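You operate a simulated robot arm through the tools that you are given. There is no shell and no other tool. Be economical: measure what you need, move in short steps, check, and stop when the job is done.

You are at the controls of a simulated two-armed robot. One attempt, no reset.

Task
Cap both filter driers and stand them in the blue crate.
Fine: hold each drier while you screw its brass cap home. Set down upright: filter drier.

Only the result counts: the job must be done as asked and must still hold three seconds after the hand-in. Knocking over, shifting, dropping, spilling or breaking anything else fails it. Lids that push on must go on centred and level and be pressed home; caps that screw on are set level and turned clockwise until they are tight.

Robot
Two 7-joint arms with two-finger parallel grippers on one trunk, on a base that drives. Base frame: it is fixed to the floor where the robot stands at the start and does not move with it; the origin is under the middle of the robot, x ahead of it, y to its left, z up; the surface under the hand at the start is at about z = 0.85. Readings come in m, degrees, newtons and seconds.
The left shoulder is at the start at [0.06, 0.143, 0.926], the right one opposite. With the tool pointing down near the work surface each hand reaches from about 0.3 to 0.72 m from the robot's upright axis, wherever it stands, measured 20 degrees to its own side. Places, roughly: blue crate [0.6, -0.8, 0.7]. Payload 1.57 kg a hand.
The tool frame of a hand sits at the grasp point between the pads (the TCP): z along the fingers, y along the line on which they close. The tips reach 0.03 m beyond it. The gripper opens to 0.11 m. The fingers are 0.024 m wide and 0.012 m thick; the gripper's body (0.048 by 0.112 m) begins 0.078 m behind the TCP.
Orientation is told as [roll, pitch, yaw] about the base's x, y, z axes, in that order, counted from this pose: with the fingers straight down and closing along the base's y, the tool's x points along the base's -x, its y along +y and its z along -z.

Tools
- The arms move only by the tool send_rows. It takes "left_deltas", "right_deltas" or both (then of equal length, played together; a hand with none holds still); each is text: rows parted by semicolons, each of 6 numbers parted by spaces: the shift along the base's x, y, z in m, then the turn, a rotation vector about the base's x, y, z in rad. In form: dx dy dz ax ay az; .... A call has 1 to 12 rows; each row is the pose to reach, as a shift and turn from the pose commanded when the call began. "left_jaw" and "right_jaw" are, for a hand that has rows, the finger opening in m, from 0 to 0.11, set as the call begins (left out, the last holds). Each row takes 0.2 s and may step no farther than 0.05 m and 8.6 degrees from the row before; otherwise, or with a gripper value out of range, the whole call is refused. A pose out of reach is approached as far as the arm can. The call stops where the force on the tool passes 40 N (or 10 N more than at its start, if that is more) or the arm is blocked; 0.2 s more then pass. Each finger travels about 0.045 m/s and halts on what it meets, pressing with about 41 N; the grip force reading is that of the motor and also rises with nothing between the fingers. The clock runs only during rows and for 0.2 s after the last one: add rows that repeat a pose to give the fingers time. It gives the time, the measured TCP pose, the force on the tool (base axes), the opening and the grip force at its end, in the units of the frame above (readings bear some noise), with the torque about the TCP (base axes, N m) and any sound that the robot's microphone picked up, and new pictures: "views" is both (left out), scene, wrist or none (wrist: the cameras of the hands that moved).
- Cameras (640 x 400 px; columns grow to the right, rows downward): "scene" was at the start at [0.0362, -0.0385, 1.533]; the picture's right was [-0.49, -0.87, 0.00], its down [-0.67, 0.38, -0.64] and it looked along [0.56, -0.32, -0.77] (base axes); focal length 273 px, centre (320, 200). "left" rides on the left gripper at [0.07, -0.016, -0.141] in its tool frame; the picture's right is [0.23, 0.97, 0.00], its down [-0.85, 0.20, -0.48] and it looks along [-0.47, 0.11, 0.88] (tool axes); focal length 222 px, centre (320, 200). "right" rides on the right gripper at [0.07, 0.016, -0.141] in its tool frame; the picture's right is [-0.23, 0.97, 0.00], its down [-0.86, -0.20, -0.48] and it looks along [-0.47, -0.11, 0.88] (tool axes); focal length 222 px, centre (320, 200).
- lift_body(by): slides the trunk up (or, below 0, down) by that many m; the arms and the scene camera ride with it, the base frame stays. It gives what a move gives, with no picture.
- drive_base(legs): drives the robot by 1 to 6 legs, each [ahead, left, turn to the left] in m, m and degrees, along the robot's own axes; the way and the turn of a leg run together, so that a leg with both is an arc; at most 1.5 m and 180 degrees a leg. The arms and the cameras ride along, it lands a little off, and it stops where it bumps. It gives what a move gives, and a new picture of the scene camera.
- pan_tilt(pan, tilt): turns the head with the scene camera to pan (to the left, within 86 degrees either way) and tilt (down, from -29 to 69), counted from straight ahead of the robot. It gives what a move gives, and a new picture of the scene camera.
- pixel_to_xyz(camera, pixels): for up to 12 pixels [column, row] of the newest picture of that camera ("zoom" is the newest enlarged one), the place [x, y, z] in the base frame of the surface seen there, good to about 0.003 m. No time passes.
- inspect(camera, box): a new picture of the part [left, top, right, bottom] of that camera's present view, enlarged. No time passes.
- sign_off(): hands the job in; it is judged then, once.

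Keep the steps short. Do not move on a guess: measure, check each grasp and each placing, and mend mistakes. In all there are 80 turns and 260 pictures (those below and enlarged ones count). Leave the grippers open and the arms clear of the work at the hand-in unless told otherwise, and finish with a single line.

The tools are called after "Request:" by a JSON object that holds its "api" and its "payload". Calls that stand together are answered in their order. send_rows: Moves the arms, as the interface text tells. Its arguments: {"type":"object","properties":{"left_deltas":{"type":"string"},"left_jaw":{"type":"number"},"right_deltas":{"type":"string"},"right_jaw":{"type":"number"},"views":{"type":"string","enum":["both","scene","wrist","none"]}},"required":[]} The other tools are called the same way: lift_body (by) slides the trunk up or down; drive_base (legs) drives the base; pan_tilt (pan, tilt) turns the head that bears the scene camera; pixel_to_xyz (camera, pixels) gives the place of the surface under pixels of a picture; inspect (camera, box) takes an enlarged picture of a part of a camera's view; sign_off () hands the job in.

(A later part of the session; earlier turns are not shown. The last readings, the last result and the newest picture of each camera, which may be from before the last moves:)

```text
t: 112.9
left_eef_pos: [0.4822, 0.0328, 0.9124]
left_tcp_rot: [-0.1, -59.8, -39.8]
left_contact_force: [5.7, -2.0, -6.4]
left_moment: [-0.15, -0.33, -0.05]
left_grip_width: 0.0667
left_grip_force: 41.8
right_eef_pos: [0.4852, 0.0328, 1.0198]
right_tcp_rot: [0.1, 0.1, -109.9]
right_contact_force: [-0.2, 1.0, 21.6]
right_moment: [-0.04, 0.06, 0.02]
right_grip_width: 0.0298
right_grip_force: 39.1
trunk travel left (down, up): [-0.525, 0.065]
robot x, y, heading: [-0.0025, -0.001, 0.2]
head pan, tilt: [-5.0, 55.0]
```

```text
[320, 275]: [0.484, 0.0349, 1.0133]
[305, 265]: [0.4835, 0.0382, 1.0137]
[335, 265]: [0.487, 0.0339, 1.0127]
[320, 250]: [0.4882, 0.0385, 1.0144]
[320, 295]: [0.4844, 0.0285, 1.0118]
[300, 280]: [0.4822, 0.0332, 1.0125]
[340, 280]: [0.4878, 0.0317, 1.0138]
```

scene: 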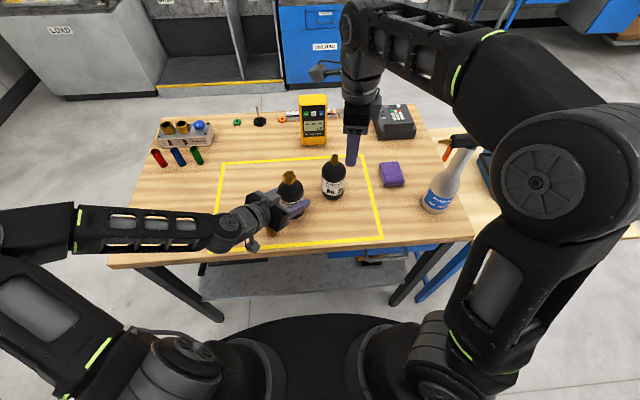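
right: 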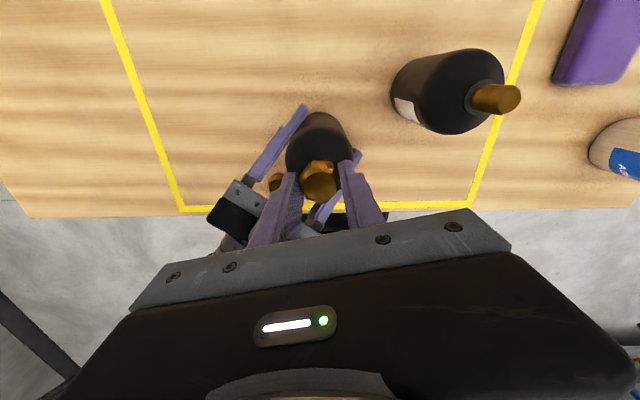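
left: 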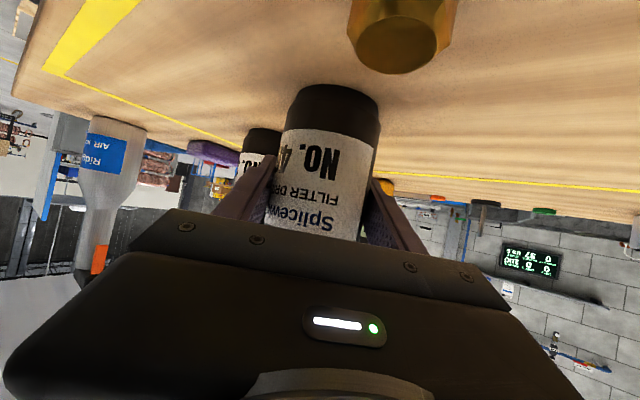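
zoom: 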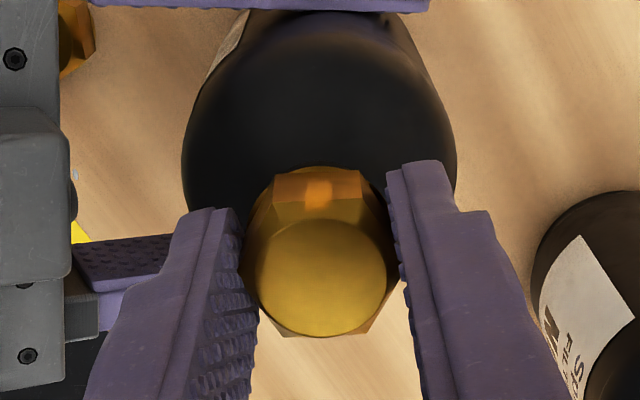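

The cap meets hard contact at the same height even when centred, so position isn't the problem. Each drier may have its own cap: cap B lay nearest drier 21, and I swapped them. I'll try the matching pairs: lift cap B off, put drier 46 back in its place and release it.

Request:
{"api": "send_rows", "payload": {"right_deltas": "0 0 0.005 0 0 0; 0 0 0.015 0 0 0; 0 0 0.03 0 0 0; 0 0 0.05 0 0 0; -0.005 -0.03 0.065 0 0 0; -0.015 -0.065 0.065 0 0 0.1; -0.025 -0.1 0.065 0 0 0.24; -0.03 -0.14 0.065 0 0 0.38; -0.03 -0.17 0.065 0 0 0.52; -0.03 -0.19 0.065 0 0 0.66; -0.03 -0.19 0.065 0 0 0.8; -0.03 -0.19 0.065 0 0 0.94", "views": "wrist"}}

Request:
{"api": "send_rows", "payload": {"left_deltas": "0 0 0.01 0 0 0; 0 0 0.025 0 0 0; 0.01 0.025 0.025 0 0 0; 0.02 0.05 0.025 0 0 0; 0.03 0.075 0.025 0 0 0; 0.04 0.1 0.025 0 0 0; 0.05 0.12 0.025 0 0 0; 0.05 0.125 0.025 0 0 0; 0.05 0.125 0.015 0 0 0; 0.05 0.125 0.006 0 0 0; 0.05 0.125 0.002 0 0 0; 0.05 0.125 0.001 0 0 0", "views": "none"}}

Request:
{"api": "send_rows", "payload": {"left_deltas": "0 0 0 0 0 0; 0 0 0 0 0 0; 0 0 0 0 0 0; 0 0 0 0 0 0", "left_jaw": 0.11, "views": "scene"}}

```text
t: 115.5
left_eef_pos: [0.4824, 0.0333, 0.912]
left_tcp_rot: [-0.1, -60.0, -39.8]
left_contact_force: [-0.5, 0.5, 3.8]
left_moment: [0.03, 0.04, 0.01]
left_grip_width: 0.0665
left_grip_force: 40.9
right_eef_pos: [0.4536, -0.157, 1.0832]
right_tcp_rot: [0.1, -0.2, -55.9]
right_contact_force: [-0.3, 0.1, -0.4]
right_moment: [0.04, 0.01, 0.0]
right_grip_width: 0.0295
right_grip_force: 38.9
trunk travel left (down, up): [-0.525, 0.065]
robot x, y, heading: [0.0023, 0.0004, -0.4]
head pan, tilt: [-5.0, 55.0]
```

right: 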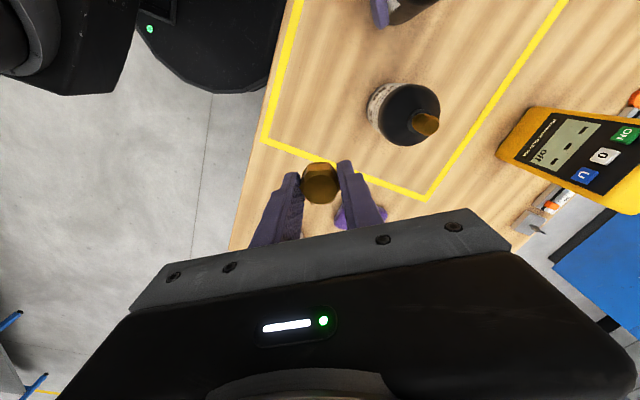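

```text
t: 118.1
left_eef_pos: [0.5341, 0.1581, 0.9131]
left_tcp_rot: [-0.2, -59.9, -39.8]
left_contact_force: [0.5, 0.0, -5.3]
left_moment: [0.0, -0.02, -0.01]
left_grip_width: 0.0666
left_grip_force: 41.4
right_eef_pos: [0.4543, -0.1578, 1.0839]
right_tcp_rot: [0.0, -0.2, -56.0]
right_contact_force: [0.3, -0.4, 0.0]
right_moment: [-0.01, 0.02, -0.03]
right_grip_width: 0.0291
right_grip_force: 38.7
trunk travel left (down, up): [-0.525, 0.065]
robot x, y, heading: [-0.0013, -0.0019, 0.1]
head pan, tilt: [-5.0, 55.0]
```

```text
t: 119.1
left_eef_pos: [0.5336, 0.158, 0.9131]
left_tcp_rot: [-0.2, -59.8, -39.7]
left_contact_force: [-0.2, 0.2, 0.1]
left_moment: [0.0, 0.0, -0.03]
left_grip_width: 0.1097
left_grip_force: 0.1
right_eef_pos: [0.454, -0.1556, 1.0831]
right_tcp_rot: [0.0, -0.3, -56.0]
right_contact_force: [-0.3, 0.2, -0.2]
right_moment: [-0.01, -0.01, 0.02]
right_grip_width: 0.0293
right_grip_force: 38.9
trunk travel left (down, up): [-0.525, 0.065]
robot x, y, heading: [0.0009, -0.0016, 0.2]
head pan, tilt: [-5.0, 55.0]
```

scene: 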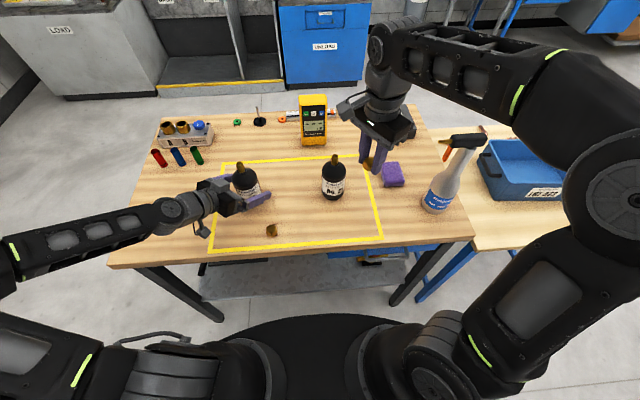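

Drier 46 is back and released upright. Now the left hand backs out, crosses high and lines up for drier 21 while the right hand, holding cap B, unwinds to about +66°.

Request:
{"api": "send_rows", "payload": {"left_deltas": "-0.0143 0.012 0.0108 0 0 0; -0.0287 0.024 0.0217 0 0 0; -0.043 0.036 0.0325 0 0 0; -0.0573 0.048 0.0433 0 0 0; -0.0717 0.06 0.0542 0 0 0; -0.086 0.072 0.065 0 0 0; -0.105 0.072 0.095 0 0 0; -0.134 0.05 0.12 0 0 0; -0.134 0.002 0.12 0 0 0; -0.134 -0.046 0.12 0 0 0; -0.134 -0.094 0.12 0 0 0; -0.134 -0.13 0.12 0 0 0", "right_deltas": "0 -0.01 0 0 0 0.149; 0 -0.02 0 0 0 0.298; 0 -0.03 0 0 0 0.447; 0 -0.04 0 0 0 0.596; 0 -0.04 0 0 0 0.745; 0 -0.04 0 0 0 0.894; 0 -0.04 0 0 0 1.043; 0 -0.04 0 0 0 1.192; 0 -0.04 0 0 0 1.341; 0 -0.04 0 0 0 1.49; 0 -0.04 0 0 0 1.639; 0 -0.04 0 0 0 1.788", "views": "none"}}

Request:
{"api": "send_rows", "payload": {"left_deltas": "0 -0.025 0 0 0 0; 0.01 -0.045 -0.01 0 0 0; 0.03 -0.052 -0.03 0 0 0; 0.05 -0.052 -0.045 0 0 0; 0.06 -0.052 -0.06 0 0 0; 0.06 -0.052 -0.06 0 0 0", "right_deltas": "0 0 0 0 0 0.08; 0 0 0 0 0 0.16; 0 0 0 0 0 0.24; 0 0 0 0 0 0.3; 0 0 0 0 0 0.34; 0 0 0 0 0 0.34"}}

Request:
{"api": "inspect", "payload": {"camera": "scene", "box": [220, 140, 400, 250]}}

```text
t: 121.7
left_eef_pos: [0.451, 0.015, 1.055]
left_tcp_rot: [-0.2, -60.0, -39.9]
left_contact_force: [-0.7, -0.9, 0.6]
left_moment: [0.02, -0.02, 0.04]
left_grip_width: 0.1101
left_grip_force: 0.0
left hand out of reach, approached as far as the arm can: row 8, 9, 10, 11, 12
right_eef_pos: [0.455, -0.1952, 1.0829]
right_tcp_rot: [0.1, -0.2, 46.7]
right_contact_force: [0.2, 0.0, -0.5]
right_moment: [0.01, 0.03, 0.02]
right_grip_width: 0.0292
right_grip_force: 38.8
trunk travel left (down, up): [-0.525, 0.065]
robot x, y, heading: [0.0024, -0.0004, 0.4]
head pan, tilt: [-5.0, 55.0]
```

```text
t: 123.1
left_eef_pos: [0.5128, -0.0347, 0.9975]
left_tcp_rot: [-0.1, -60.0, -39.8]
left_contact_force: [-0.6, 0.3, 0.4]
left_moment: [-0.02, 0.0, 0.0]
left_grip_width: 0.1097
left_grip_force: 0.0
right_eef_pos: [0.454, -0.1958, 1.084]
right_tcp_rot: [0.0, -0.2, 65.8]
right_contact_force: [0.0, -0.8, -0.7]
right_moment: [-0.01, 0.0, -0.02]
right_grip_width: 0.0294
right_grip_force: 39.3
trunk travel left (down, up): [-0.525, 0.065]
robot x, y, heading: [0.0018, -0.0002, 0.1]
head pan, tilt: [-5.0, 55.0]
```

scene: 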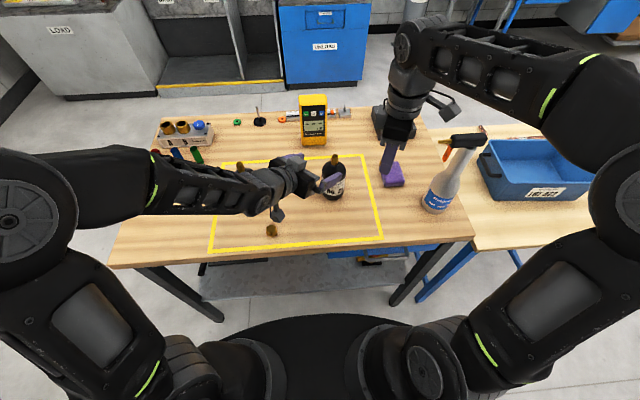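
right: 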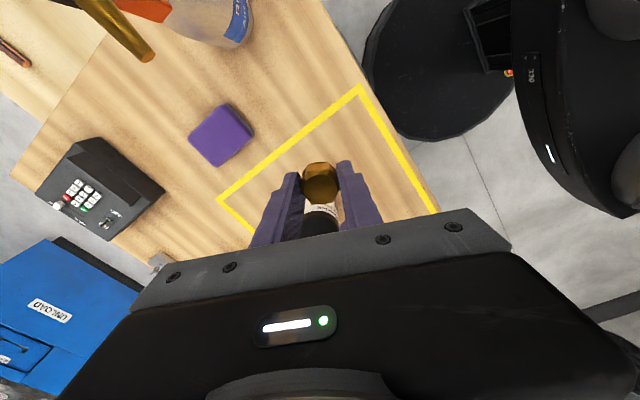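
left: 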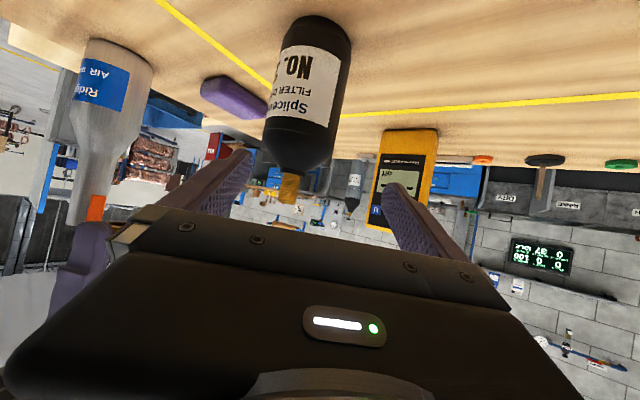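

```text
3.56 times, centred on (310, 195) of scene
```

zoom: 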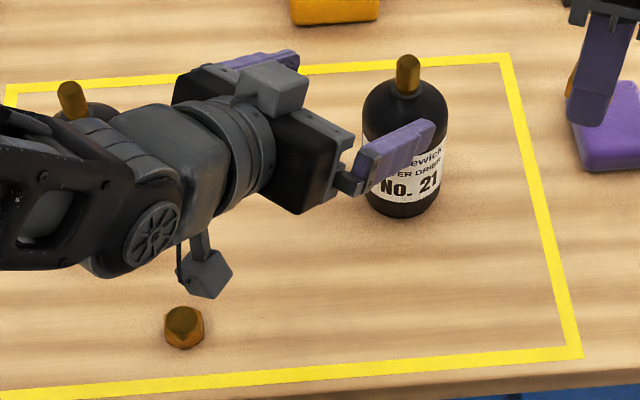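

The left hand landed off-line because of reach clamping. I'll realign it onto the approach line first.

Request:
{"api": "send_rows", "payload": {"left_deltas": "-0.02 -0.002 0 0 0 0; -0.033 -0.004 -0.01 0 0 0; -0.033 -0.004 -0.03 0 0 0; -0.033 -0.004 -0.0395 0 0 0; -0.033 -0.004 -0.0395 0 0 0", "views": "wrist"}}

Request:
{"api": "pixel_to_xyz", "payload": {"camera": "scene", "pixels": [[334, 156], [335, 163], [332, 195], [326, 180], [345, 180]]}}

```text
t: 124.3
left_eef_pos: [0.4788, -0.039, 0.9574]
left_tcp_rot: [-0.2, -59.9, -39.8]
left_contact_force: [-0.3, -0.2, -0.4]
left_moment: [-0.01, 0.03, 0.0]
left_grip_width: 0.11
left_grip_force: 0.1
right_eef_pos: [0.4549, -0.1962, 1.0829]
right_tcp_rot: [0.0, -0.2, 66.0]
right_contact_force: [0.6, 0.2, 0.1]
right_moment: [0.01, 0.0, 0.0]
right_grip_width: 0.0293
right_grip_force: 38.7
trunk travel left (down, up): [-0.525, 0.065]
robot x, y, heading: [-0.0008, 0.0007, -0.3]
head pan, tilt: [-5.0, 55.0]
```

left: 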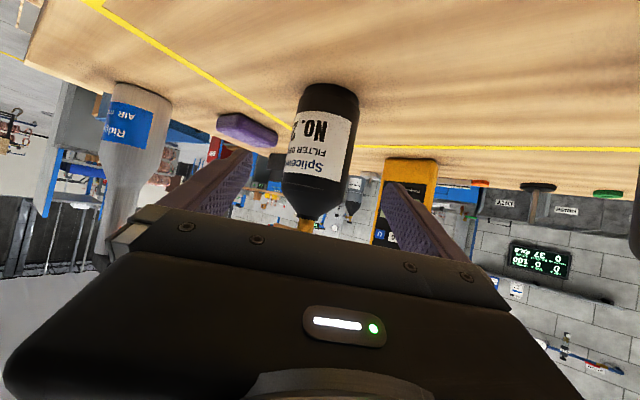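

```text
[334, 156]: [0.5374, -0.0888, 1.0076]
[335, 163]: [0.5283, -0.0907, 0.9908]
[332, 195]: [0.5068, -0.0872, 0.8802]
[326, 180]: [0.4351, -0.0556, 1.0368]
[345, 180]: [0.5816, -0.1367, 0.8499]
```

Well aligned; drier 21 is central between the fingers. I'll advance and close on it.

Request:
{"api": "send_rows", "payload": {"left_deltas": "0.012 -0.01 -0.009 0 0 0; 0.024 -0.02 -0.018 0 0 0; 0.036 -0.03 -0.027 0 0 0; 0.048 -0.04 -0.036 0 0 0; 0.06 -0.05 -0.0445 0 0 0; 0.06 -0.05 -0.0445 0 0 0", "views": "none"}}

Request:
{"api": "send_rows", "payload": {"left_deltas": "0 0 0 0 0 0; 0 0 0 0 0 0; 0 0 0 0 0 0; 0 0 0 0 0 0; 0 0 0 0 0 0; 0 0 0 0 0 0", "left_jaw": 0.04, "views": "scene"}}

Request:
{"api": "inspect", "payload": {"camera": "scene", "box": [300, 140, 372, 212]}}

Request:
{"api": "pixel_to_xyz", "payload": {"camera": "zoom", "pixels": [[304, 135], [304, 150], [290, 170], [318, 170], [304, 185], [288, 200], [320, 200], [304, 205], [304, 215], [250, 250], [370, 250]]}}

Request:
{"api": "inspect", "payload": {"camera": "right", "box": [240, 120, 400, 220]}}

```text
t: 125.7
left_eef_pos: [0.5379, -0.0875, 0.9138]
left_tcp_rot: [0.0, -59.9, -39.8]
left_contact_force: [-0.5, -0.7, 0.5]
left_moment: [0.01, 0.01, 0.0]
left_grip_width: 0.1098
left_grip_force: 0.1
right_eef_pos: [0.4563, -0.1967, 1.0834]
right_tcp_rot: [0.0, -0.2, 65.9]
right_contact_force: [0.2, 0.5, 0.0]
right_moment: [-0.01, -0.01, -0.01]
right_grip_width: 0.0292
right_grip_force: 39.1
trunk travel left (down, up): [-0.525, 0.065]
robot x, y, heading: [0.0036, 0.0019, -0.2]
head pan, tilt: [-5.0, 55.0]
```

```text
t: 127.1
left_eef_pos: [0.5395, -0.087, 0.915]
left_tcp_rot: [0.0, -59.9, -39.7]
left_contact_force: [1.1, 0.0, -0.2]
left_moment: [-0.03, -0.02, 0.01]
left_grip_width: 0.0661
left_grip_force: 41.1
right_eef_pos: [0.455, -0.197, 1.0845]
right_tcp_rot: [0.1, -0.2, 66.0]
right_contact_force: [-0.3, 0.3, 0.2]
right_moment: [-0.01, -0.02, 0.01]
right_grip_width: 0.0295
right_grip_force: 39.0
trunk travel left (down, up): [-0.525, 0.065]
robot x, y, heading: [-0.0053, -0.0009, 0.2]
head pan, tilt: [-5.0, 55.0]
```

scene: 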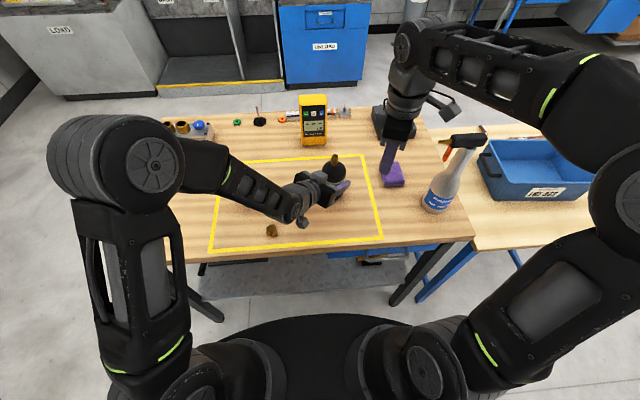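

```text
5.56 times, centred on (336, 176) of scene
```

zoom: 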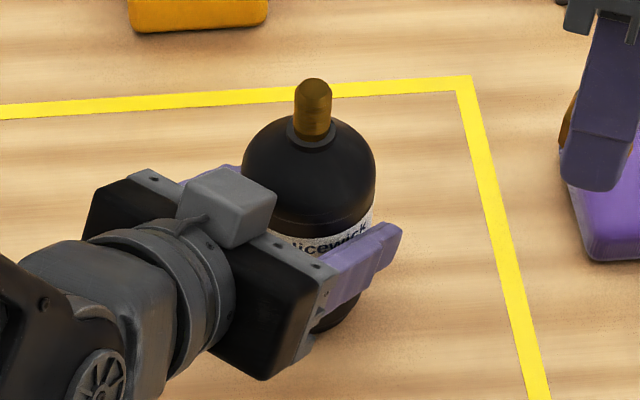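

```text
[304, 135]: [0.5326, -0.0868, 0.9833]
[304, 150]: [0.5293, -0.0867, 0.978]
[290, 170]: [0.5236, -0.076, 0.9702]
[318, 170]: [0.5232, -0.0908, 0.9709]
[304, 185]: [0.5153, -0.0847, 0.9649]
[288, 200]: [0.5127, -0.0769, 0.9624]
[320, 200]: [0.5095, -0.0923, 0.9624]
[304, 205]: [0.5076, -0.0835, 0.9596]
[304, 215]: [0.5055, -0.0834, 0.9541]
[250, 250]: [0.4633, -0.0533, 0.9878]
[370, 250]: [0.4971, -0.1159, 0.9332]
```

```text
4.00 times, centred on (320, 170) of right
```

zoom: 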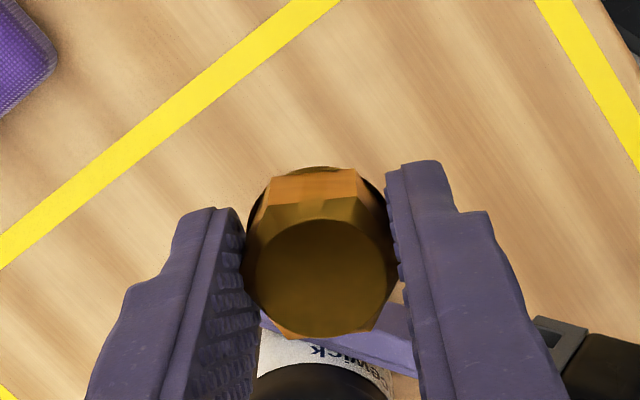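

Drier 21 is held at 0.066. Measuring its stem and the cap in hand.

Request:
{"api": "pixel_to_xyz", "payload": {"camera": "zoom", "pixels": [[320, 265], [262, 265], [378, 265], [320, 230], [320, 320]]}}

Request:
{"api": "pixel_to_xyz", "payload": {"camera": "scene", "pixels": [[334, 156], [334, 159], [332, 160], [335.5, 160], [334, 162], [332, 163], [335.5, 163]]}}

```text
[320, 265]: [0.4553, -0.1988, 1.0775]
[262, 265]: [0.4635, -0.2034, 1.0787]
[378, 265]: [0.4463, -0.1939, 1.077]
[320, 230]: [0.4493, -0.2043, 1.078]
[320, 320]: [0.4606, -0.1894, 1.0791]
```

```text
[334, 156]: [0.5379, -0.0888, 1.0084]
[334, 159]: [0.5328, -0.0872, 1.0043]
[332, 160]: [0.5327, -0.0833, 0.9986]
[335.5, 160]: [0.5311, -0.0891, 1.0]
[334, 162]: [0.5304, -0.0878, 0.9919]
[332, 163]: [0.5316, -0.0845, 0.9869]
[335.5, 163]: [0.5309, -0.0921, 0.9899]
```

Cap is at TCP centre and the stem at (0.539, -0.0877). I'll carry the cap over and lower it gently onto the tip.

Request:
{"api": "send_rows", "payload": {"right_deltas": "0.02 0.025 0 0 0 0; 0.045 0.055 0 0 0 0; 0.07 0.085 0 0 0 0; 0.084 0.109 0 0 0 0; 0.084 0.109 -0.02 0 0 0; 0.084 0.109 -0.035 0 0 0; 0.084 0.109 -0.042 0 0 0; 0.084 0.109 -0.046 0 0 0; 0.084 0.109 -0.05 0 0 0; 0.084 0.109 -0.053 0 0 0; 0.084 0.109 -0.056 0 0 0", "views": "wrist"}}

Request:
{"api": "inspect", "payload": {"camera": "scene", "box": [306, 130, 362, 175]}}

```text
t: 129.3
left_eef_pos: [0.538, -0.0865, 0.9139]
left_tcp_rot: [-0.1, -60.0, -39.8]
left_contact_force: [-2.0, 2.6, 4.7]
left_moment: [0.26, 0.3, 0.06]
left_grip_width: 0.066
left_grip_force: 41.5
right_eef_pos: [0.5401, -0.0863, 1.0375]
right_tcp_rot: [-0.4, -0.6, 65.9]
right_contact_force: [-1.0, -2.1, 4.7]
right_moment: [-0.09, 0.07, 0.02]
right_grip_width: 0.0294
right_grip_force: 38.8
trunk travel left (down, up): [-0.525, 0.065]
robot x, y, heading: [-0.0012, -0.0029, 0.0]
head pan, tilt: [-5.0, 55.0]
stopped in row 11 (right hand): the force on the tool passed its limit at 44 N (the readings are from after the stop); the commanded pose is now the measured one
```

right: 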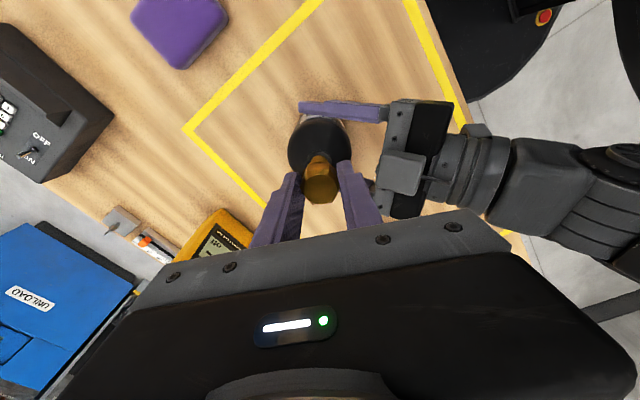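

```text
8.89 times, centred on (334, 152) of scene
```

zoom: 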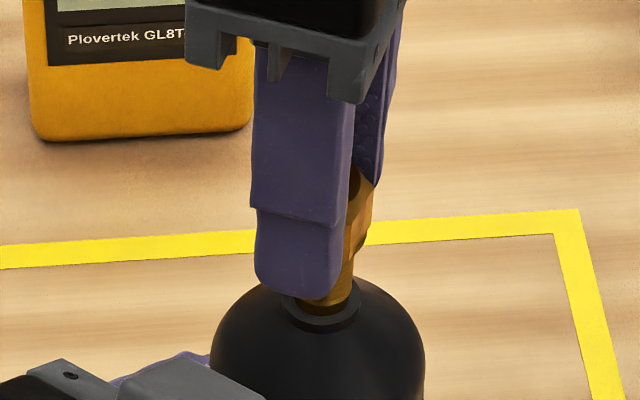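

Contact came right at the tip this time, which is either the thread start or the rim catching off-centre. I'll look closer.

Request:
{"api": "inspect", "payload": {"camera": "right", "box": [270, 130, 370, 210]}}

Request:
{"api": "pixel_to_xyz", "payload": {"camera": "zoom", "pixels": [[320, 325], [230, 325], [410, 325], [320, 290], [320, 390], [290, 190], [345, 190], [318, 180], [318, 195], [285, 172], [345, 172]]}}

```text
5.00 times, centred on (320, 170) of right
```

zoom: 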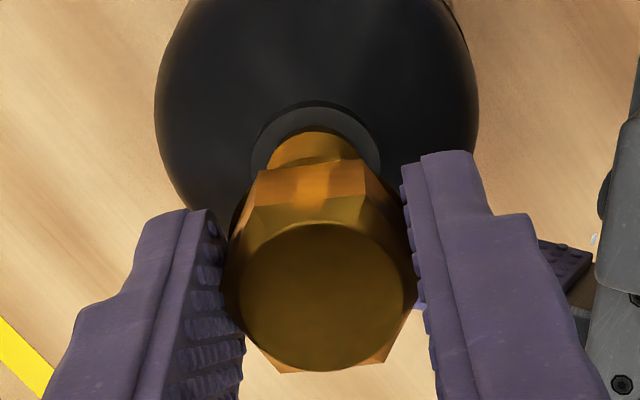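

```text
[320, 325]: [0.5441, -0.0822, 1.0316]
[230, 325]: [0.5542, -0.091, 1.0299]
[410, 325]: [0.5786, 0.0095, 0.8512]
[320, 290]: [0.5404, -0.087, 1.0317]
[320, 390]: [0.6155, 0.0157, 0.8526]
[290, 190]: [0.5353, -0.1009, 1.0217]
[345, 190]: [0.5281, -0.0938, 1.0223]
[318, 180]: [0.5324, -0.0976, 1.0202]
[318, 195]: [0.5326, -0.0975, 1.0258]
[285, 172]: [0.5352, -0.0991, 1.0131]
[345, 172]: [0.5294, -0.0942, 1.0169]
```

The cap looks about 2 mm off toward +x,+y. I'll raise it, level it, shift it back and lower again.

Request:
{"api": "send_rows", "payload": {"right_deltas": "0 0 0.004 -0.007 0.011 0; -0.0015 -0.0013 0.004 -0.007 0.011 0; -0.0015 -0.0013 0.001 -0.007 0.011 0; -0.0015 -0.0013 -0.001 -0.007 0.011 0; -0.0015 -0.0013 -0.003 -0.007 0.011 0; -0.0015 -0.0013 -0.003 -0.007 0.011 0", "views": "none"}}

Request:
{"api": "send_rows", "payload": {"right_deltas": "0 0 -0.002 0 0 0; 0 0 -0.004 0 0 0; 0 0 -0.004 0 0 0", "views": "none"}}

```text
t: 130.9
left_eef_pos: [0.5381, -0.0884, 0.9155]
left_tcp_rot: [-0.1, -60.0, -39.6]
left_contact_force: [-3.8, 3.2, 6.8]
left_moment: [0.5, 0.61, 0.14]
left_grip_width: 0.066
left_grip_force: 41.3
right_eef_pos: [0.5375, -0.0874, 1.0376]
right_tcp_rot: [-0.3, -0.2, 65.9]
right_contact_force: [-2.2, -2.2, 8.1]
right_moment: [-0.1, 0.07, -0.03]
right_grip_width: 0.0295
right_grip_force: 38.5
trunk travel left (down, up): [-0.525, 0.065]
robot x, y, heading: [-0.0037, -0.0029, 0.0]
head pan, tilt: [-5.0, 55.0]
stopped in row 6 (right hand): the force on the tool passed its limit at 41 N (the readings are from after the stop); the commanded pose is now the measured one
```

```text
t: 131.5
left_eef_pos: [0.5386, -0.0869, 0.9139]
left_tcp_rot: [-0.2, -60.0, -39.5]
left_contact_force: [-3.4, 2.9, 7.3]
left_moment: [0.46, 0.6, 0.2]
left_grip_width: 0.0658
left_grip_force: 41.0
right_eef_pos: [0.5399, -0.088, 1.037]
right_tcp_rot: [-0.5, -0.8, 65.9]
right_contact_force: [-3.3, -1.4, 9.3]
right_moment: [-0.14, 0.13, -0.03]
right_grip_width: 0.0296
right_grip_force: 38.8
trunk travel left (down, up): [-0.525, 0.065]
robot x, y, heading: [-0.0041, -0.0, 0.1]
head pan, tilt: [-5.0, 55.0]
stopped in row 3 (right hand): the force on the tool passed its limit at 42 N (the readings are from after the stop); the commanded pose is now the measured one
```

The contact forces and moments say the stem touches the cap's -x,-y rim. I'll shift the cap further toward -x,-y and retry.

Request:
{"api": "send_rows", "payload": {"right_deltas": "0 0 0.003 -0.007 0.014 0; -0.002 -0.0015 0.003 -0.007 0.014 0; -0.002 -0.0015 0 -0.007 0.014 0; -0.002 -0.0015 -0.002 -0.007 0.014 0; -0.002 -0.0015 -0.003 -0.007 0.014 0; -0.002 -0.0015 -0.003 -0.007 0.014 0", "views": "wrist"}}

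Request:
{"api": "inspect", "payload": {"camera": "right", "box": [270, 130, 370, 210]}}

Request:
{"api": "inspect", "payload": {"camera": "scene", "box": [306, 130, 362, 175]}}

```text
t: 133.0
left_eef_pos: [0.5387, -0.0875, 0.9135]
left_tcp_rot: [-0.3, -60.0, -39.2]
left_contact_force: [-4.7, 2.5, 7.4]
left_moment: [0.33, 0.67, 0.22]
left_grip_width: 0.0659
left_grip_force: 40.8
right_eef_pos: [0.5368, -0.0885, 1.0373]
right_tcp_rot: [-0.1, -0.3, 65.9]
right_contact_force: [-3.2, -2.3, 8.2]
right_moment: [-0.04, 0.02, -0.02]
right_grip_width: 0.0291
right_grip_force: 38.9
trunk travel left (down, up): [-0.525, 0.065]
robot x, y, heading: [0.0001, -0.0029, -0.1]
head pan, tilt: [-5.0, 55.0]
stopped in row 6 (right hand): the force on the tool passed its limit at 41 N (the readings are from after the stop); the commanded pose is now the measured one
```

right: 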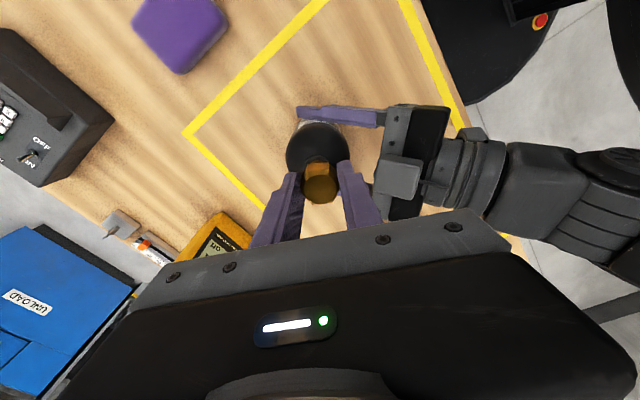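

```text
5.00 times, centred on (320, 170) of right
```

zoom: 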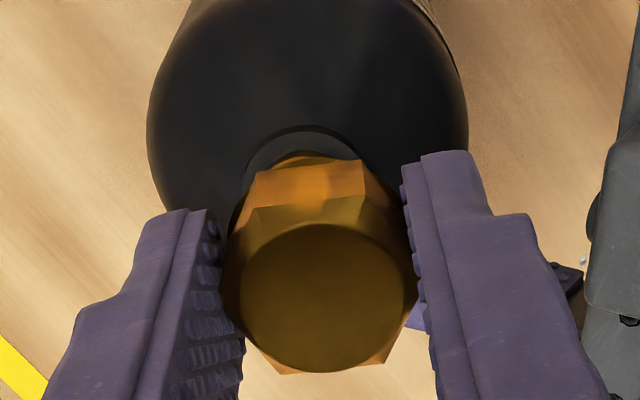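

```text
8.89 times, centred on (334, 152) of scene
```

zoom: 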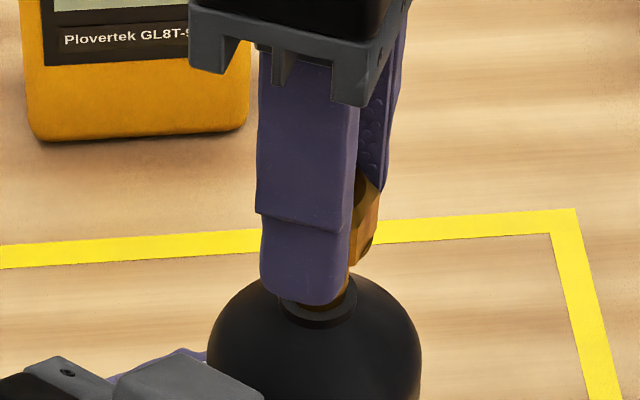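

The contact height is the same at each offset (TCP 1.037), so it may really be the thread start on the matching drier. I'll recentre slightly by the picture, press lightly and turn clockwise to see if it feeds.

Request:
{"api": "send_rows", "payload": {"right_deltas": "0 0 0.002 -0.003 0.004 0; 0.0012 -0.0008 0.002 -0.003 0.004 0; 0.0012 -0.0008 0 -0.003 0.004 0; 0.0012 -0.0008 -0.0005 -0.003 0.004 0; 0.0012 -0.0008 -0.0005 -0.003 0.004 0", "views": "none"}}

Request:
{"api": "send_rows", "payload": {"right_deltas": "0 0 0 0 0 -0.12; 0 0 0 0 0 -0.24; 0 0 0 0 0 -0.36; 0 0 0 0 0 -0.48; 0 0 0 0 0 -0.6; 0 0 0 0 0 -0.72; 0 0 0 0 0 -0.84; 0 0 0 0 0 -0.96; 0 0 0 0 0 -1.08; 0 0 0 0 0 -1.2; 0 0 0 0 0 -1.32; 0 0 0 0 0 -1.44", "views": "wrist"}}

Request:
{"api": "inspect", "payload": {"camera": "right", "box": [270, 130, 370, 210]}}

Request:
{"api": "inspect", "payload": {"camera": "scene", "box": [306, 130, 362, 175]}}

```text
t: 134.2
left_eef_pos: [0.5394, -0.0878, 0.9128]
left_tcp_rot: [-0.1, -60.0, -39.6]
left_contact_force: [-8.3, -0.9, 14.7]
left_moment: [0.42, -0.2, 0.06]
left_grip_width: 0.0661
left_grip_force: 40.9
right_eef_pos: [0.5391, -0.09, 1.0362]
right_tcp_rot: [0.2, 0.2, 65.9]
right_contact_force: [3.4, 0.5, -0.9]
right_moment: [0.02, -0.07, 0.03]
right_grip_width: 0.0293
right_grip_force: 39.2
trunk travel left (down, up): [-0.525, 0.065]
robot x, y, heading: [0.0004, -0.0019, -0.2]
head pan, tilt: [-5.0, 55.0]
```

```text
t: 136.8
left_eef_pos: [0.5397, -0.0885, 0.913]
left_tcp_rot: [-0.3, -60.0, -39.5]
left_contact_force: [-6.9, -5.9, 18.7]
left_moment: [-0.16, -0.37, -0.05]
left_grip_width: 0.066
left_grip_force: 41.3
right_eef_pos: [0.5383, -0.09, 1.0352]
right_tcp_rot: [0.2, -0.1, -16.8]
right_contact_force: [6.9, 3.8, -0.1]
right_moment: [0.09, -0.2, 0.03]
right_grip_width: 0.0294
right_grip_force: 38.7
trunk travel left (down, up): [-0.525, 0.065]
robot x, y, heading: [-0.0025, -0.003, -0.2]
head pan, tilt: [-5.0, 55.0]
```

right: 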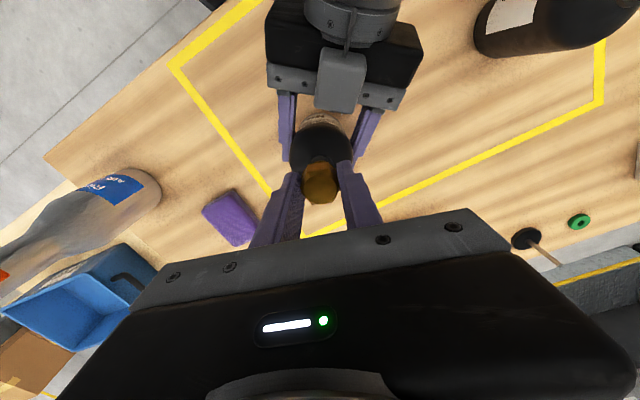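

```text
5.00 times, centred on (320, 170) of right
```

zoom: 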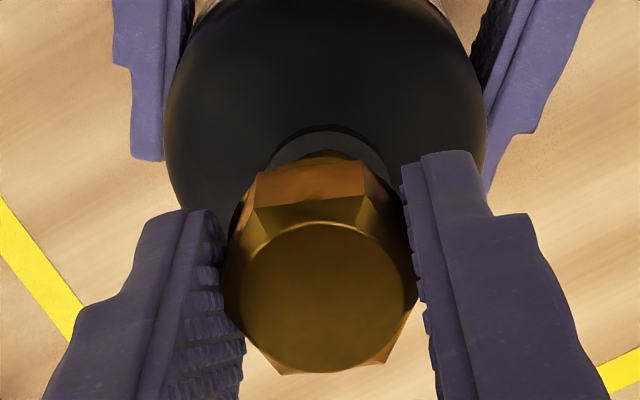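

```text
8.89 times, centred on (334, 152) of scene
```

zoom: 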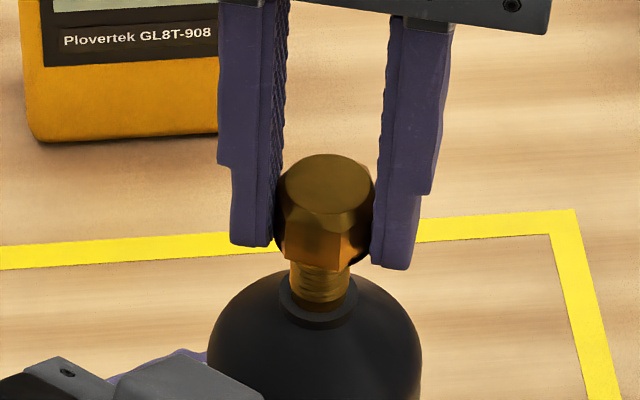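

It slid over the tip after recentring (no vertical force), so that had only been the rim. The side force of 7 N says shift +x,+y a little. Then I'll lower and see where it meets contact.

Request:
{"api": "send_rows", "payload": {"right_deltas": "0.0005 0.0003 0 0 0 0; 0.0008 0.0004 -0.002 0 0 0; 0.0008 0.0004 -0.004 0 0 0; 0.0008 0.0004 -0.006 0 0 0; 0.0008 0.0004 -0.008 0 0 0; 0.0008 0.0004 -0.01 0 0 0; 0.0008 0.0004 -0.01 0 0 0", "views": "none"}}

Request:
{"api": "send_rows", "payload": {"right_deltas": "0 0 -0.002 0 0 0; 0 0 -0.0035 0 0 0; 0 0 -0.005 0 0 0; 0 0 -0.0055 0 0 0; 0 0 -0.0055 0 0 0", "views": "none"}}

Request:
{"api": "inspect", "payload": {"camera": "scene", "box": [306, 130, 362, 175]}}

```text
t: 138.4
left_eef_pos: [0.54, -0.0878, 0.9148]
left_tcp_rot: [-0.1, -59.9, -39.5]
left_contact_force: [-4.7, -6.7, 18.6]
left_moment: [-0.39, 0.1, 0.02]
left_grip_width: 0.0661
left_grip_force: 40.8
right_eef_pos: [0.5389, -0.0895, 1.0256]
right_tcp_rot: [0.1, 0.1, -16.6]
right_contact_force: [1.9, 0.0, 1.7]
right_moment: [0.03, -0.11, -0.01]
right_grip_width: 0.0292
right_grip_force: 38.9
trunk travel left (down, up): [-0.525, 0.065]
robot x, y, heading: [0.0001, 0.0001, 0.2]
head pan, tilt: [-5.0, 55.0]
```

```text
t: 139.6
left_eef_pos: [0.5396, -0.0882, 0.914]
left_tcp_rot: [-0.1, -59.9, -39.5]
left_contact_force: [6.6, -13.6, 6.5]
left_moment: [-0.59, -0.56, 0.09]
left_grip_width: 0.0663
left_grip_force: 41.3
right_eef_pos: [0.5405, -0.0898, 1.0224]
right_tcp_rot: [0.3, -0.3, -16.6]
right_contact_force: [4.0, 3.4, 33.7]
right_moment: [0.0, -0.05, -0.07]
right_grip_width: 0.0295
right_grip_force: 39.3
trunk travel left (down, up): [-0.525, 0.065]
robot x, y, heading: [-0.0011, -0.0005, -0.1]
head pan, tilt: [-5.0, 55.0]
```

```text
8.89 times, centred on (334, 152) of scene
```

zoom: 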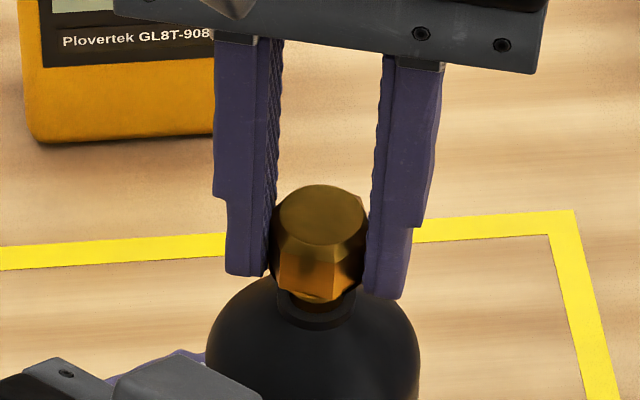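

Contact at TCP about 1.0215, some 1.5–2 mm higher than the same cap sat on drier 46. I'll turn clockwise and watch force and height.

Request:
{"api": "send_rows", "payload": {"right_deltas": "0 0 0.0005 0 0 -0.12; 0 0 0.0005 0 0 -0.24; 0 0 0.0005 0 0 -0.36; 0 0 0.0005 0 0 -0.48; 0 0 0.0005 0 0 -0.6; 0 0 0.0005 0 0 -0.72; 0 0 0.0005 0 0 -0.84; 0 0 0.0005 0 0 -0.96; 0 0 0.0005 0 0 -1.08; 0 0 0.0005 0 0 -1.2; 0 0 0.0005 0 0 -1.32; 0 0 0.0005 0 0 -1.44", "views": "wrist"}}

Request:
{"api": "inspect", "payload": {"camera": "right", "box": [270, 130, 370, 210]}}

Request:
{"api": "inspect", "payload": {"camera": "scene", "box": [306, 130, 362, 175]}}

```text
t: 142.2
left_eef_pos: [0.5385, -0.089, 0.9129]
left_tcp_rot: [-0.1, -60.0, -39.6]
left_contact_force: [5.7, -17.1, 4.2]
left_moment: [0.47, -0.98, 0.09]
left_grip_width: 0.0661
left_grip_force: 40.8
right_eef_pos: [0.5412, -0.0884, 1.0212]
right_tcp_rot: [0.4, 0.2, -99.2]
right_contact_force: [3.2, 15.9, 29.9]
right_moment: [0.25, -0.03, -0.04]
right_grip_width: 0.0291
right_grip_force: 38.6
trunk travel left (down, up): [-0.525, 0.065]
robot x, y, heading: [0.004, 0.0011, 0.0]
head pan, tilt: [-5.0, 55.0]
```

right: 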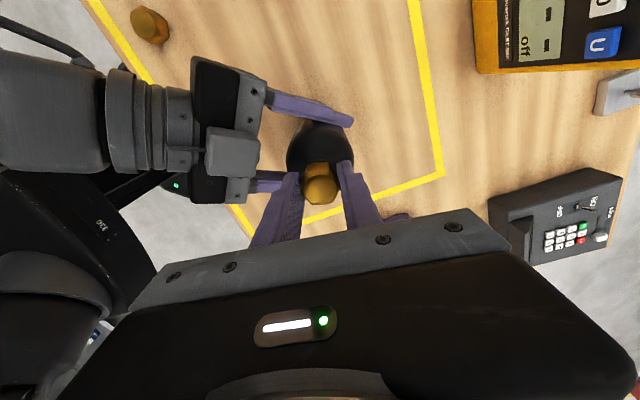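

```text
5.00 times, centred on (320, 170) of right
```

zoom: 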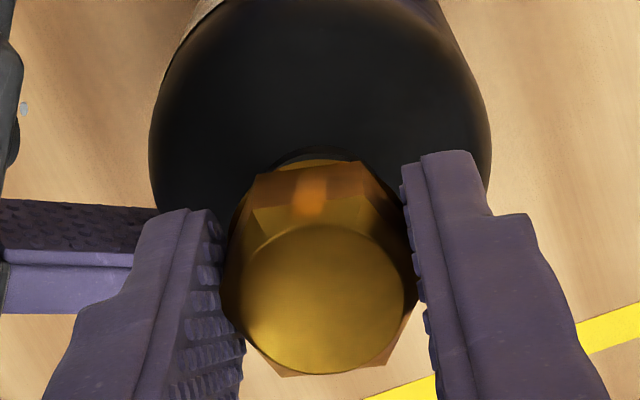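

```text
8.89 times, centred on (334, 152) of scene
```

zoom: 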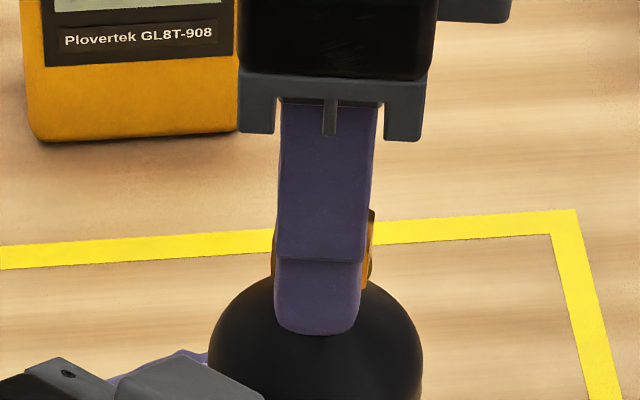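

Side force grows to 16 N as the hand turns, so the cap is gripped off the hand's axis and orbits. I'll release it and regrip at two angles 90° apart, reading the side force on closing to find the true axis.

Request:
{"api": "send_rows", "payload": {"right_deltas": "0 0 0.0015 0 0 0; 0 0 0.0015 0 0 0; 0 0 0.0015 0 0 0", "right_jaw": 0.05, "views": "none"}}

Request:
{"api": "send_rows", "payload": {"right_deltas": "0 0 0 0 0 0; 0 0 0 0 0 0; 0 0 0 0 0 0; 0 0 0 0 0 0", "right_jaw": 0.01, "views": "none"}}

Request:
{"api": "send_rows", "payload": {"right_deltas": "0 0 0 0 0 0; 0 0 0 0 0 0; 0 0 0 0 0 0.149; 0 0 0 0 0 0.298; 0 0 0 0 0 0.447; 0 0 0 0 0 0.596; 0 0 0 0 0 0.745; 0 0 0 0 0 0.894; 0 0 0 0 0 1.043; 0 0 0 0 0 1.192; 0 0 0 0 0 1.341; 0 0 0 0 0 1.49", "right_jaw": 0.05, "views": "none"}}

Request:
{"api": "send_rows", "payload": {"right_deltas": "0 0 0 0 0 0.08; 0 0 0 0 0 0.08; 0 0 0 0 0 0.08; 0 0 0 0 0 0.08", "right_jaw": 0.01, "views": "wrist"}}

Request:
{"api": "inspect", "payload": {"camera": "scene", "box": [306, 130, 362, 175]}}

Request:
{"api": "inspect", "payload": {"camera": "right", "box": [270, 130, 370, 210]}}

```text
t: 143.0
left_eef_pos: [0.5396, -0.0874, 0.9144]
left_tcp_rot: [-0.2, -59.9, -39.3]
left_contact_force: [-4.9, 0.7, 17.6]
left_moment: [-0.32, 0.42, 0.13]
left_grip_width: 0.0659
left_grip_force: 40.8
right_eef_pos: [0.5409, -0.09, 1.0216]
right_tcp_rot: [0.2, 0.1, -99.2]
right_contact_force: [-0.4, 0.1, 0.4]
right_moment: [-0.01, 0.03, -0.01]
right_grip_width: 0.05
right_grip_force: 0.1
trunk travel left (down, up): [-0.525, 0.065]
robot x, y, heading: [-0.0004, -0.0015, -0.2]
head pan, tilt: [-5.0, 55.0]
```

```text
t: 144.0
left_eef_pos: [0.5399, -0.0876, 0.9143]
left_tcp_rot: [-0.2, -59.9, -39.5]
left_contact_force: [-11.0, 5.6, 20.0]
left_moment: [-0.27, -0.54, -0.01]
left_grip_width: 0.066
left_grip_force: 41.4
right_eef_pos: [0.541, -0.0906, 1.0219]
right_tcp_rot: [0.5, 0.1, -99.1]
right_contact_force: [10.2, -2.7, -0.3]
right_moment: [-0.03, -0.04, -0.04]
right_grip_width: 0.0291
right_grip_force: 38.7
trunk travel left (down, up): [-0.525, 0.065]
robot x, y, heading: [-0.0011, -0.003, 0.2]
head pan, tilt: [-5.0, 55.0]
```

```text
t: 146.6
left_eef_pos: [0.5394, -0.0864, 0.913]
left_tcp_rot: [-0.2, -59.9, -39.4]
left_contact_force: [-2.8, 3.5, 16.2]
left_moment: [0.15, 0.03, 0.05]
left_grip_width: 0.066
left_grip_force: 41.5
right_eef_pos: [0.5405, -0.0883, 1.0236]
right_tcp_rot: [0.2, 0.1, -13.6]
right_contact_force: [-0.8, 0.0, 0.1]
right_moment: [-0.01, -0.01, 0.0]
right_grip_width: 0.0503
right_grip_force: 0.1
trunk travel left (down, up): [-0.525, 0.065]
robot x, y, heading: [-0.0004, -0.0029, -0.3]
head pan, tilt: [-5.0, 55.0]
```

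```text
t: 147.6
left_eef_pos: [0.5393, -0.086, 0.9141]
left_tcp_rot: [-0.1, -60.0, -39.5]
left_contact_force: [-2.8, 1.9, 15.6]
left_moment: [0.28, -0.1, 0.03]
left_grip_width: 0.0659
left_grip_force: 41.4
right_eef_pos: [0.5396, -0.0892, 1.0216]
right_tcp_rot: [0.2, 0.0, -9.2]
right_contact_force: [0.7, 2.0, 0.2]
right_moment: [0.0, -0.03, -0.01]
right_grip_width: 0.0316
right_grip_force: 40.1
trunk travel left (down, up): [-0.525, 0.065]
robot x, y, heading: [-0.0006, -0.0023, 0.0]
head pan, tilt: [-5.0, 55.0]
```

right: 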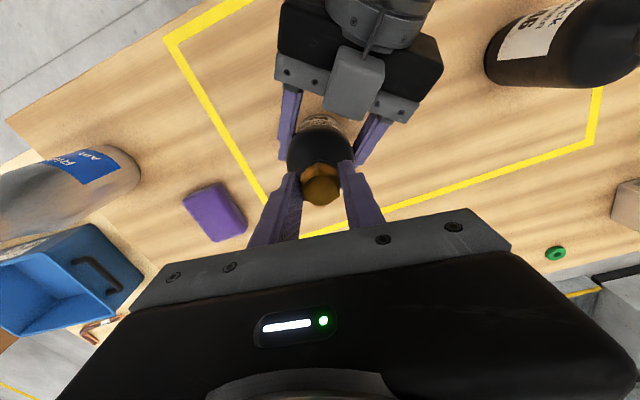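

```text
8.89 times, centred on (334, 152) of scene
```

zoom: 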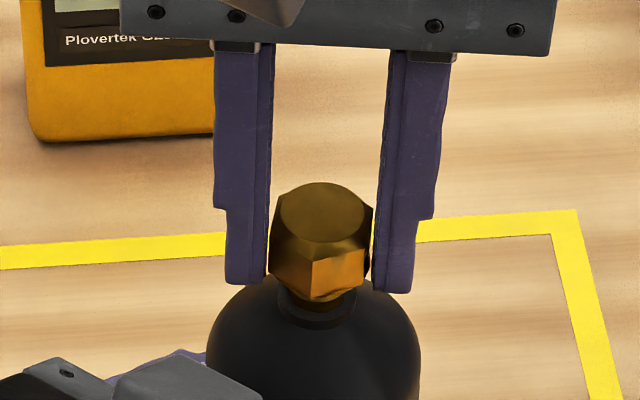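

```text
5.00 times, centred on (320, 170) of right
```

zoom: 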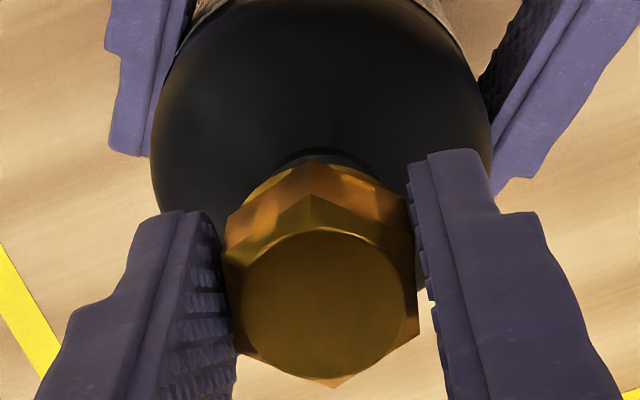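

At -99° the closing force was +10 N in x, and at -9° +2 N in y, so the axis lies about 0.6 mm to +x and 0.1 mm to +y. I'll open, shift, close, press lightly and turn clockwise about the true axis.

Request:
{"api": "send_rows", "payload": {"right_deltas": "0 0 0 0 0 0; 0 0 0 0 0 0; 0.0007 0.0001 0 0 0 0; 0.0007 0.0001 0 0 0 0", "right_jaw": 0.045, "views": "none"}}

Request:
{"api": "send_rows", "payload": {"right_deltas": "0 0 0 0 0 0; 0 0 0 0 0 0; 0 0 0 0 0 0; 0 0 -0.0005 0 0 0; 0 0 -0.001 0 0 0; 0 0 -0.001 0 0 0", "right_jaw": 0.01, "views": "none"}}

Request:
{"api": "send_rows", "payload": {"right_deltas": "0 0 0 0 0 -0.14; 0 0 0 0 0 -0.28; 0 0 0 0 0 -0.42; 0 0 0 0 0 -0.56; 0 0 0 0 0 -0.7; 0 0 0 0 0 -0.84", "views": "none"}}

Request:
{"api": "send_rows", "payload": {"right_deltas": "0 0 0 0 0 -0.14; 0 0 0 0 0 -0.28; 0 0 0 0 0 -0.42; 0 0 0 0 0 -0.56; 0 0 0 0 0 -0.7; 0 0 0 0 0 -0.84", "views": "wrist"}}

Request:
{"api": "inspect", "payload": {"camera": "right", "box": [270, 130, 370, 210]}}

Request:
{"api": "inspect", "payload": {"camera": "scene", "box": [306, 130, 362, 175]}}

```text
t: 148.6
left_eef_pos: [0.5401, -0.0875, 0.9141]
left_tcp_rot: [-0.1, -59.9, -39.4]
left_contact_force: [-1.8, 3.5, 14.8]
left_moment: [0.04, -0.03, 0.03]
left_grip_width: 0.0663
left_grip_force: 41.0
right_eef_pos: [0.5412, -0.0888, 1.0217]
right_tcp_rot: [0.2, 0.0, -9.2]
right_contact_force: [-0.7, 0.3, -0.5]
right_moment: [0.01, -0.01, -0.01]
right_grip_width: 0.045
right_grip_force: 0.0
trunk travel left (down, up): [-0.525, 0.065]
robot x, y, heading: [-0.0004, -0.0001, -0.1]
head pan, tilt: [-5.0, 55.0]
```

```text
t: 150.0
left_eef_pos: [0.5396, -0.0869, 0.9134]
left_tcp_rot: [-0.3, -59.8, -39.4]
left_contact_force: [-4.0, 4.6, 14.8]
left_moment: [-0.02, -0.46, -0.03]
left_grip_width: 0.066
left_grip_force: 41.0
right_eef_pos: [0.5404, -0.0894, 1.0214]
right_tcp_rot: [0.2, 0.0, -9.1]
right_contact_force: [5.6, 0.6, 4.5]
right_moment: [-0.07, -0.06, 0.0]
right_grip_width: 0.0311
right_grip_force: 39.7
trunk travel left (down, up): [-0.525, 0.065]
robot x, y, heading: [0.0026, 0.0043, -0.1]
head pan, tilt: [-5.0, 55.0]
```

```text
t: 151.4
left_eef_pos: [0.5389, -0.0866, 0.9144]
left_tcp_rot: [-0.2, -59.9, -39.4]
left_contact_force: [-2.8, 1.1, 15.2]
left_moment: [0.27, -0.26, -0.09]
left_grip_width: 0.0663
left_grip_force: 40.7
right_eef_pos: [0.5408, -0.0879, 1.0206]
right_tcp_rot: [0.1, 0.1, -57.5]
right_contact_force: [5.5, 2.3, 6.1]
right_moment: [0.0, -0.11, -0.02]
right_grip_width: 0.0311
right_grip_force: 39.8
trunk travel left (down, up): [-0.525, 0.065]
robot x, y, heading: [-0.0008, -0.0018, -0.2]
head pan, tilt: [-5.0, 55.0]
```

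```text
t: 152.8
left_eef_pos: [0.5391, -0.0869, 0.9133]
left_tcp_rot: [-0.4, -59.8, -39.4]
left_contact_force: [-7.0, -3.0, 16.7]
left_moment: [0.78, -0.29, -0.16]
left_grip_width: 0.0663
left_grip_force: 41.3
right_eef_pos: [0.5419, -0.0879, 1.0201]
right_tcp_rot: [0.2, 0.2, -105.6]
right_contact_force: [7.5, 10.0, 0.7]
right_moment: [0.23, -0.12, 0.01]
right_grip_width: 0.0313
right_grip_force: 40.7
trunk travel left (down, up): [-0.525, 0.065]
robot x, y, heading: [-0.0001, 0.0001, -0.0]
head pan, tilt: [-5.0, 55.0]
```

right: 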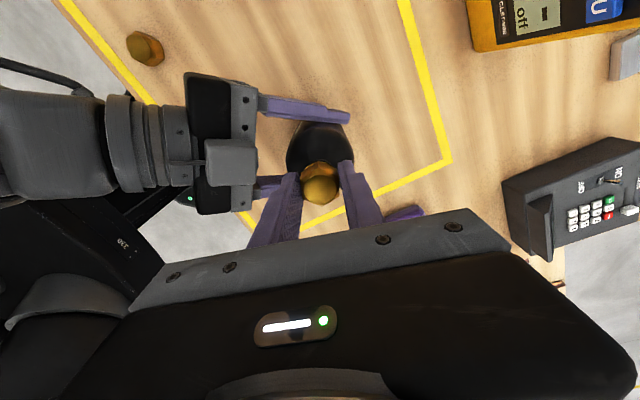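

```text
5.00 times, centred on (320, 170) of right
```

zoom: 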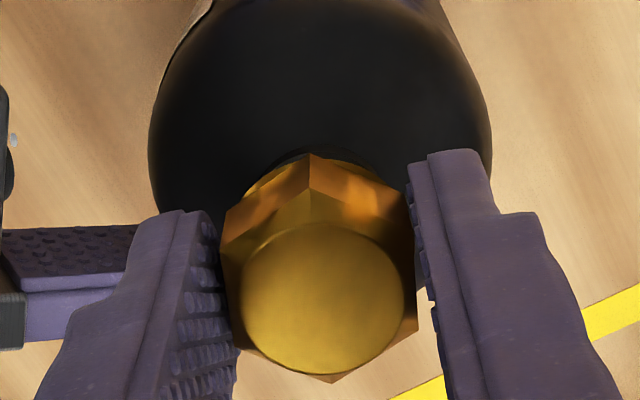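

```text
8.89 times, centred on (334, 152) of scene
```

zoom: 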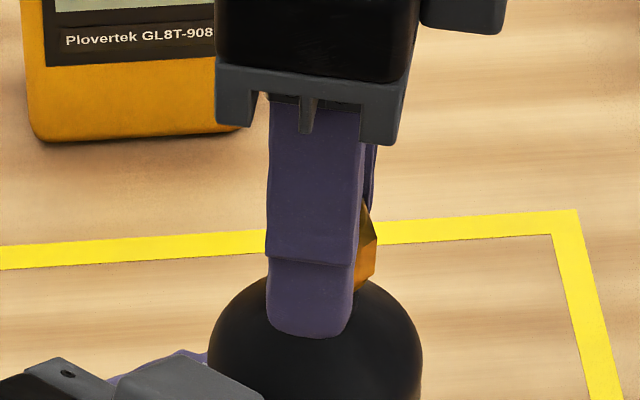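

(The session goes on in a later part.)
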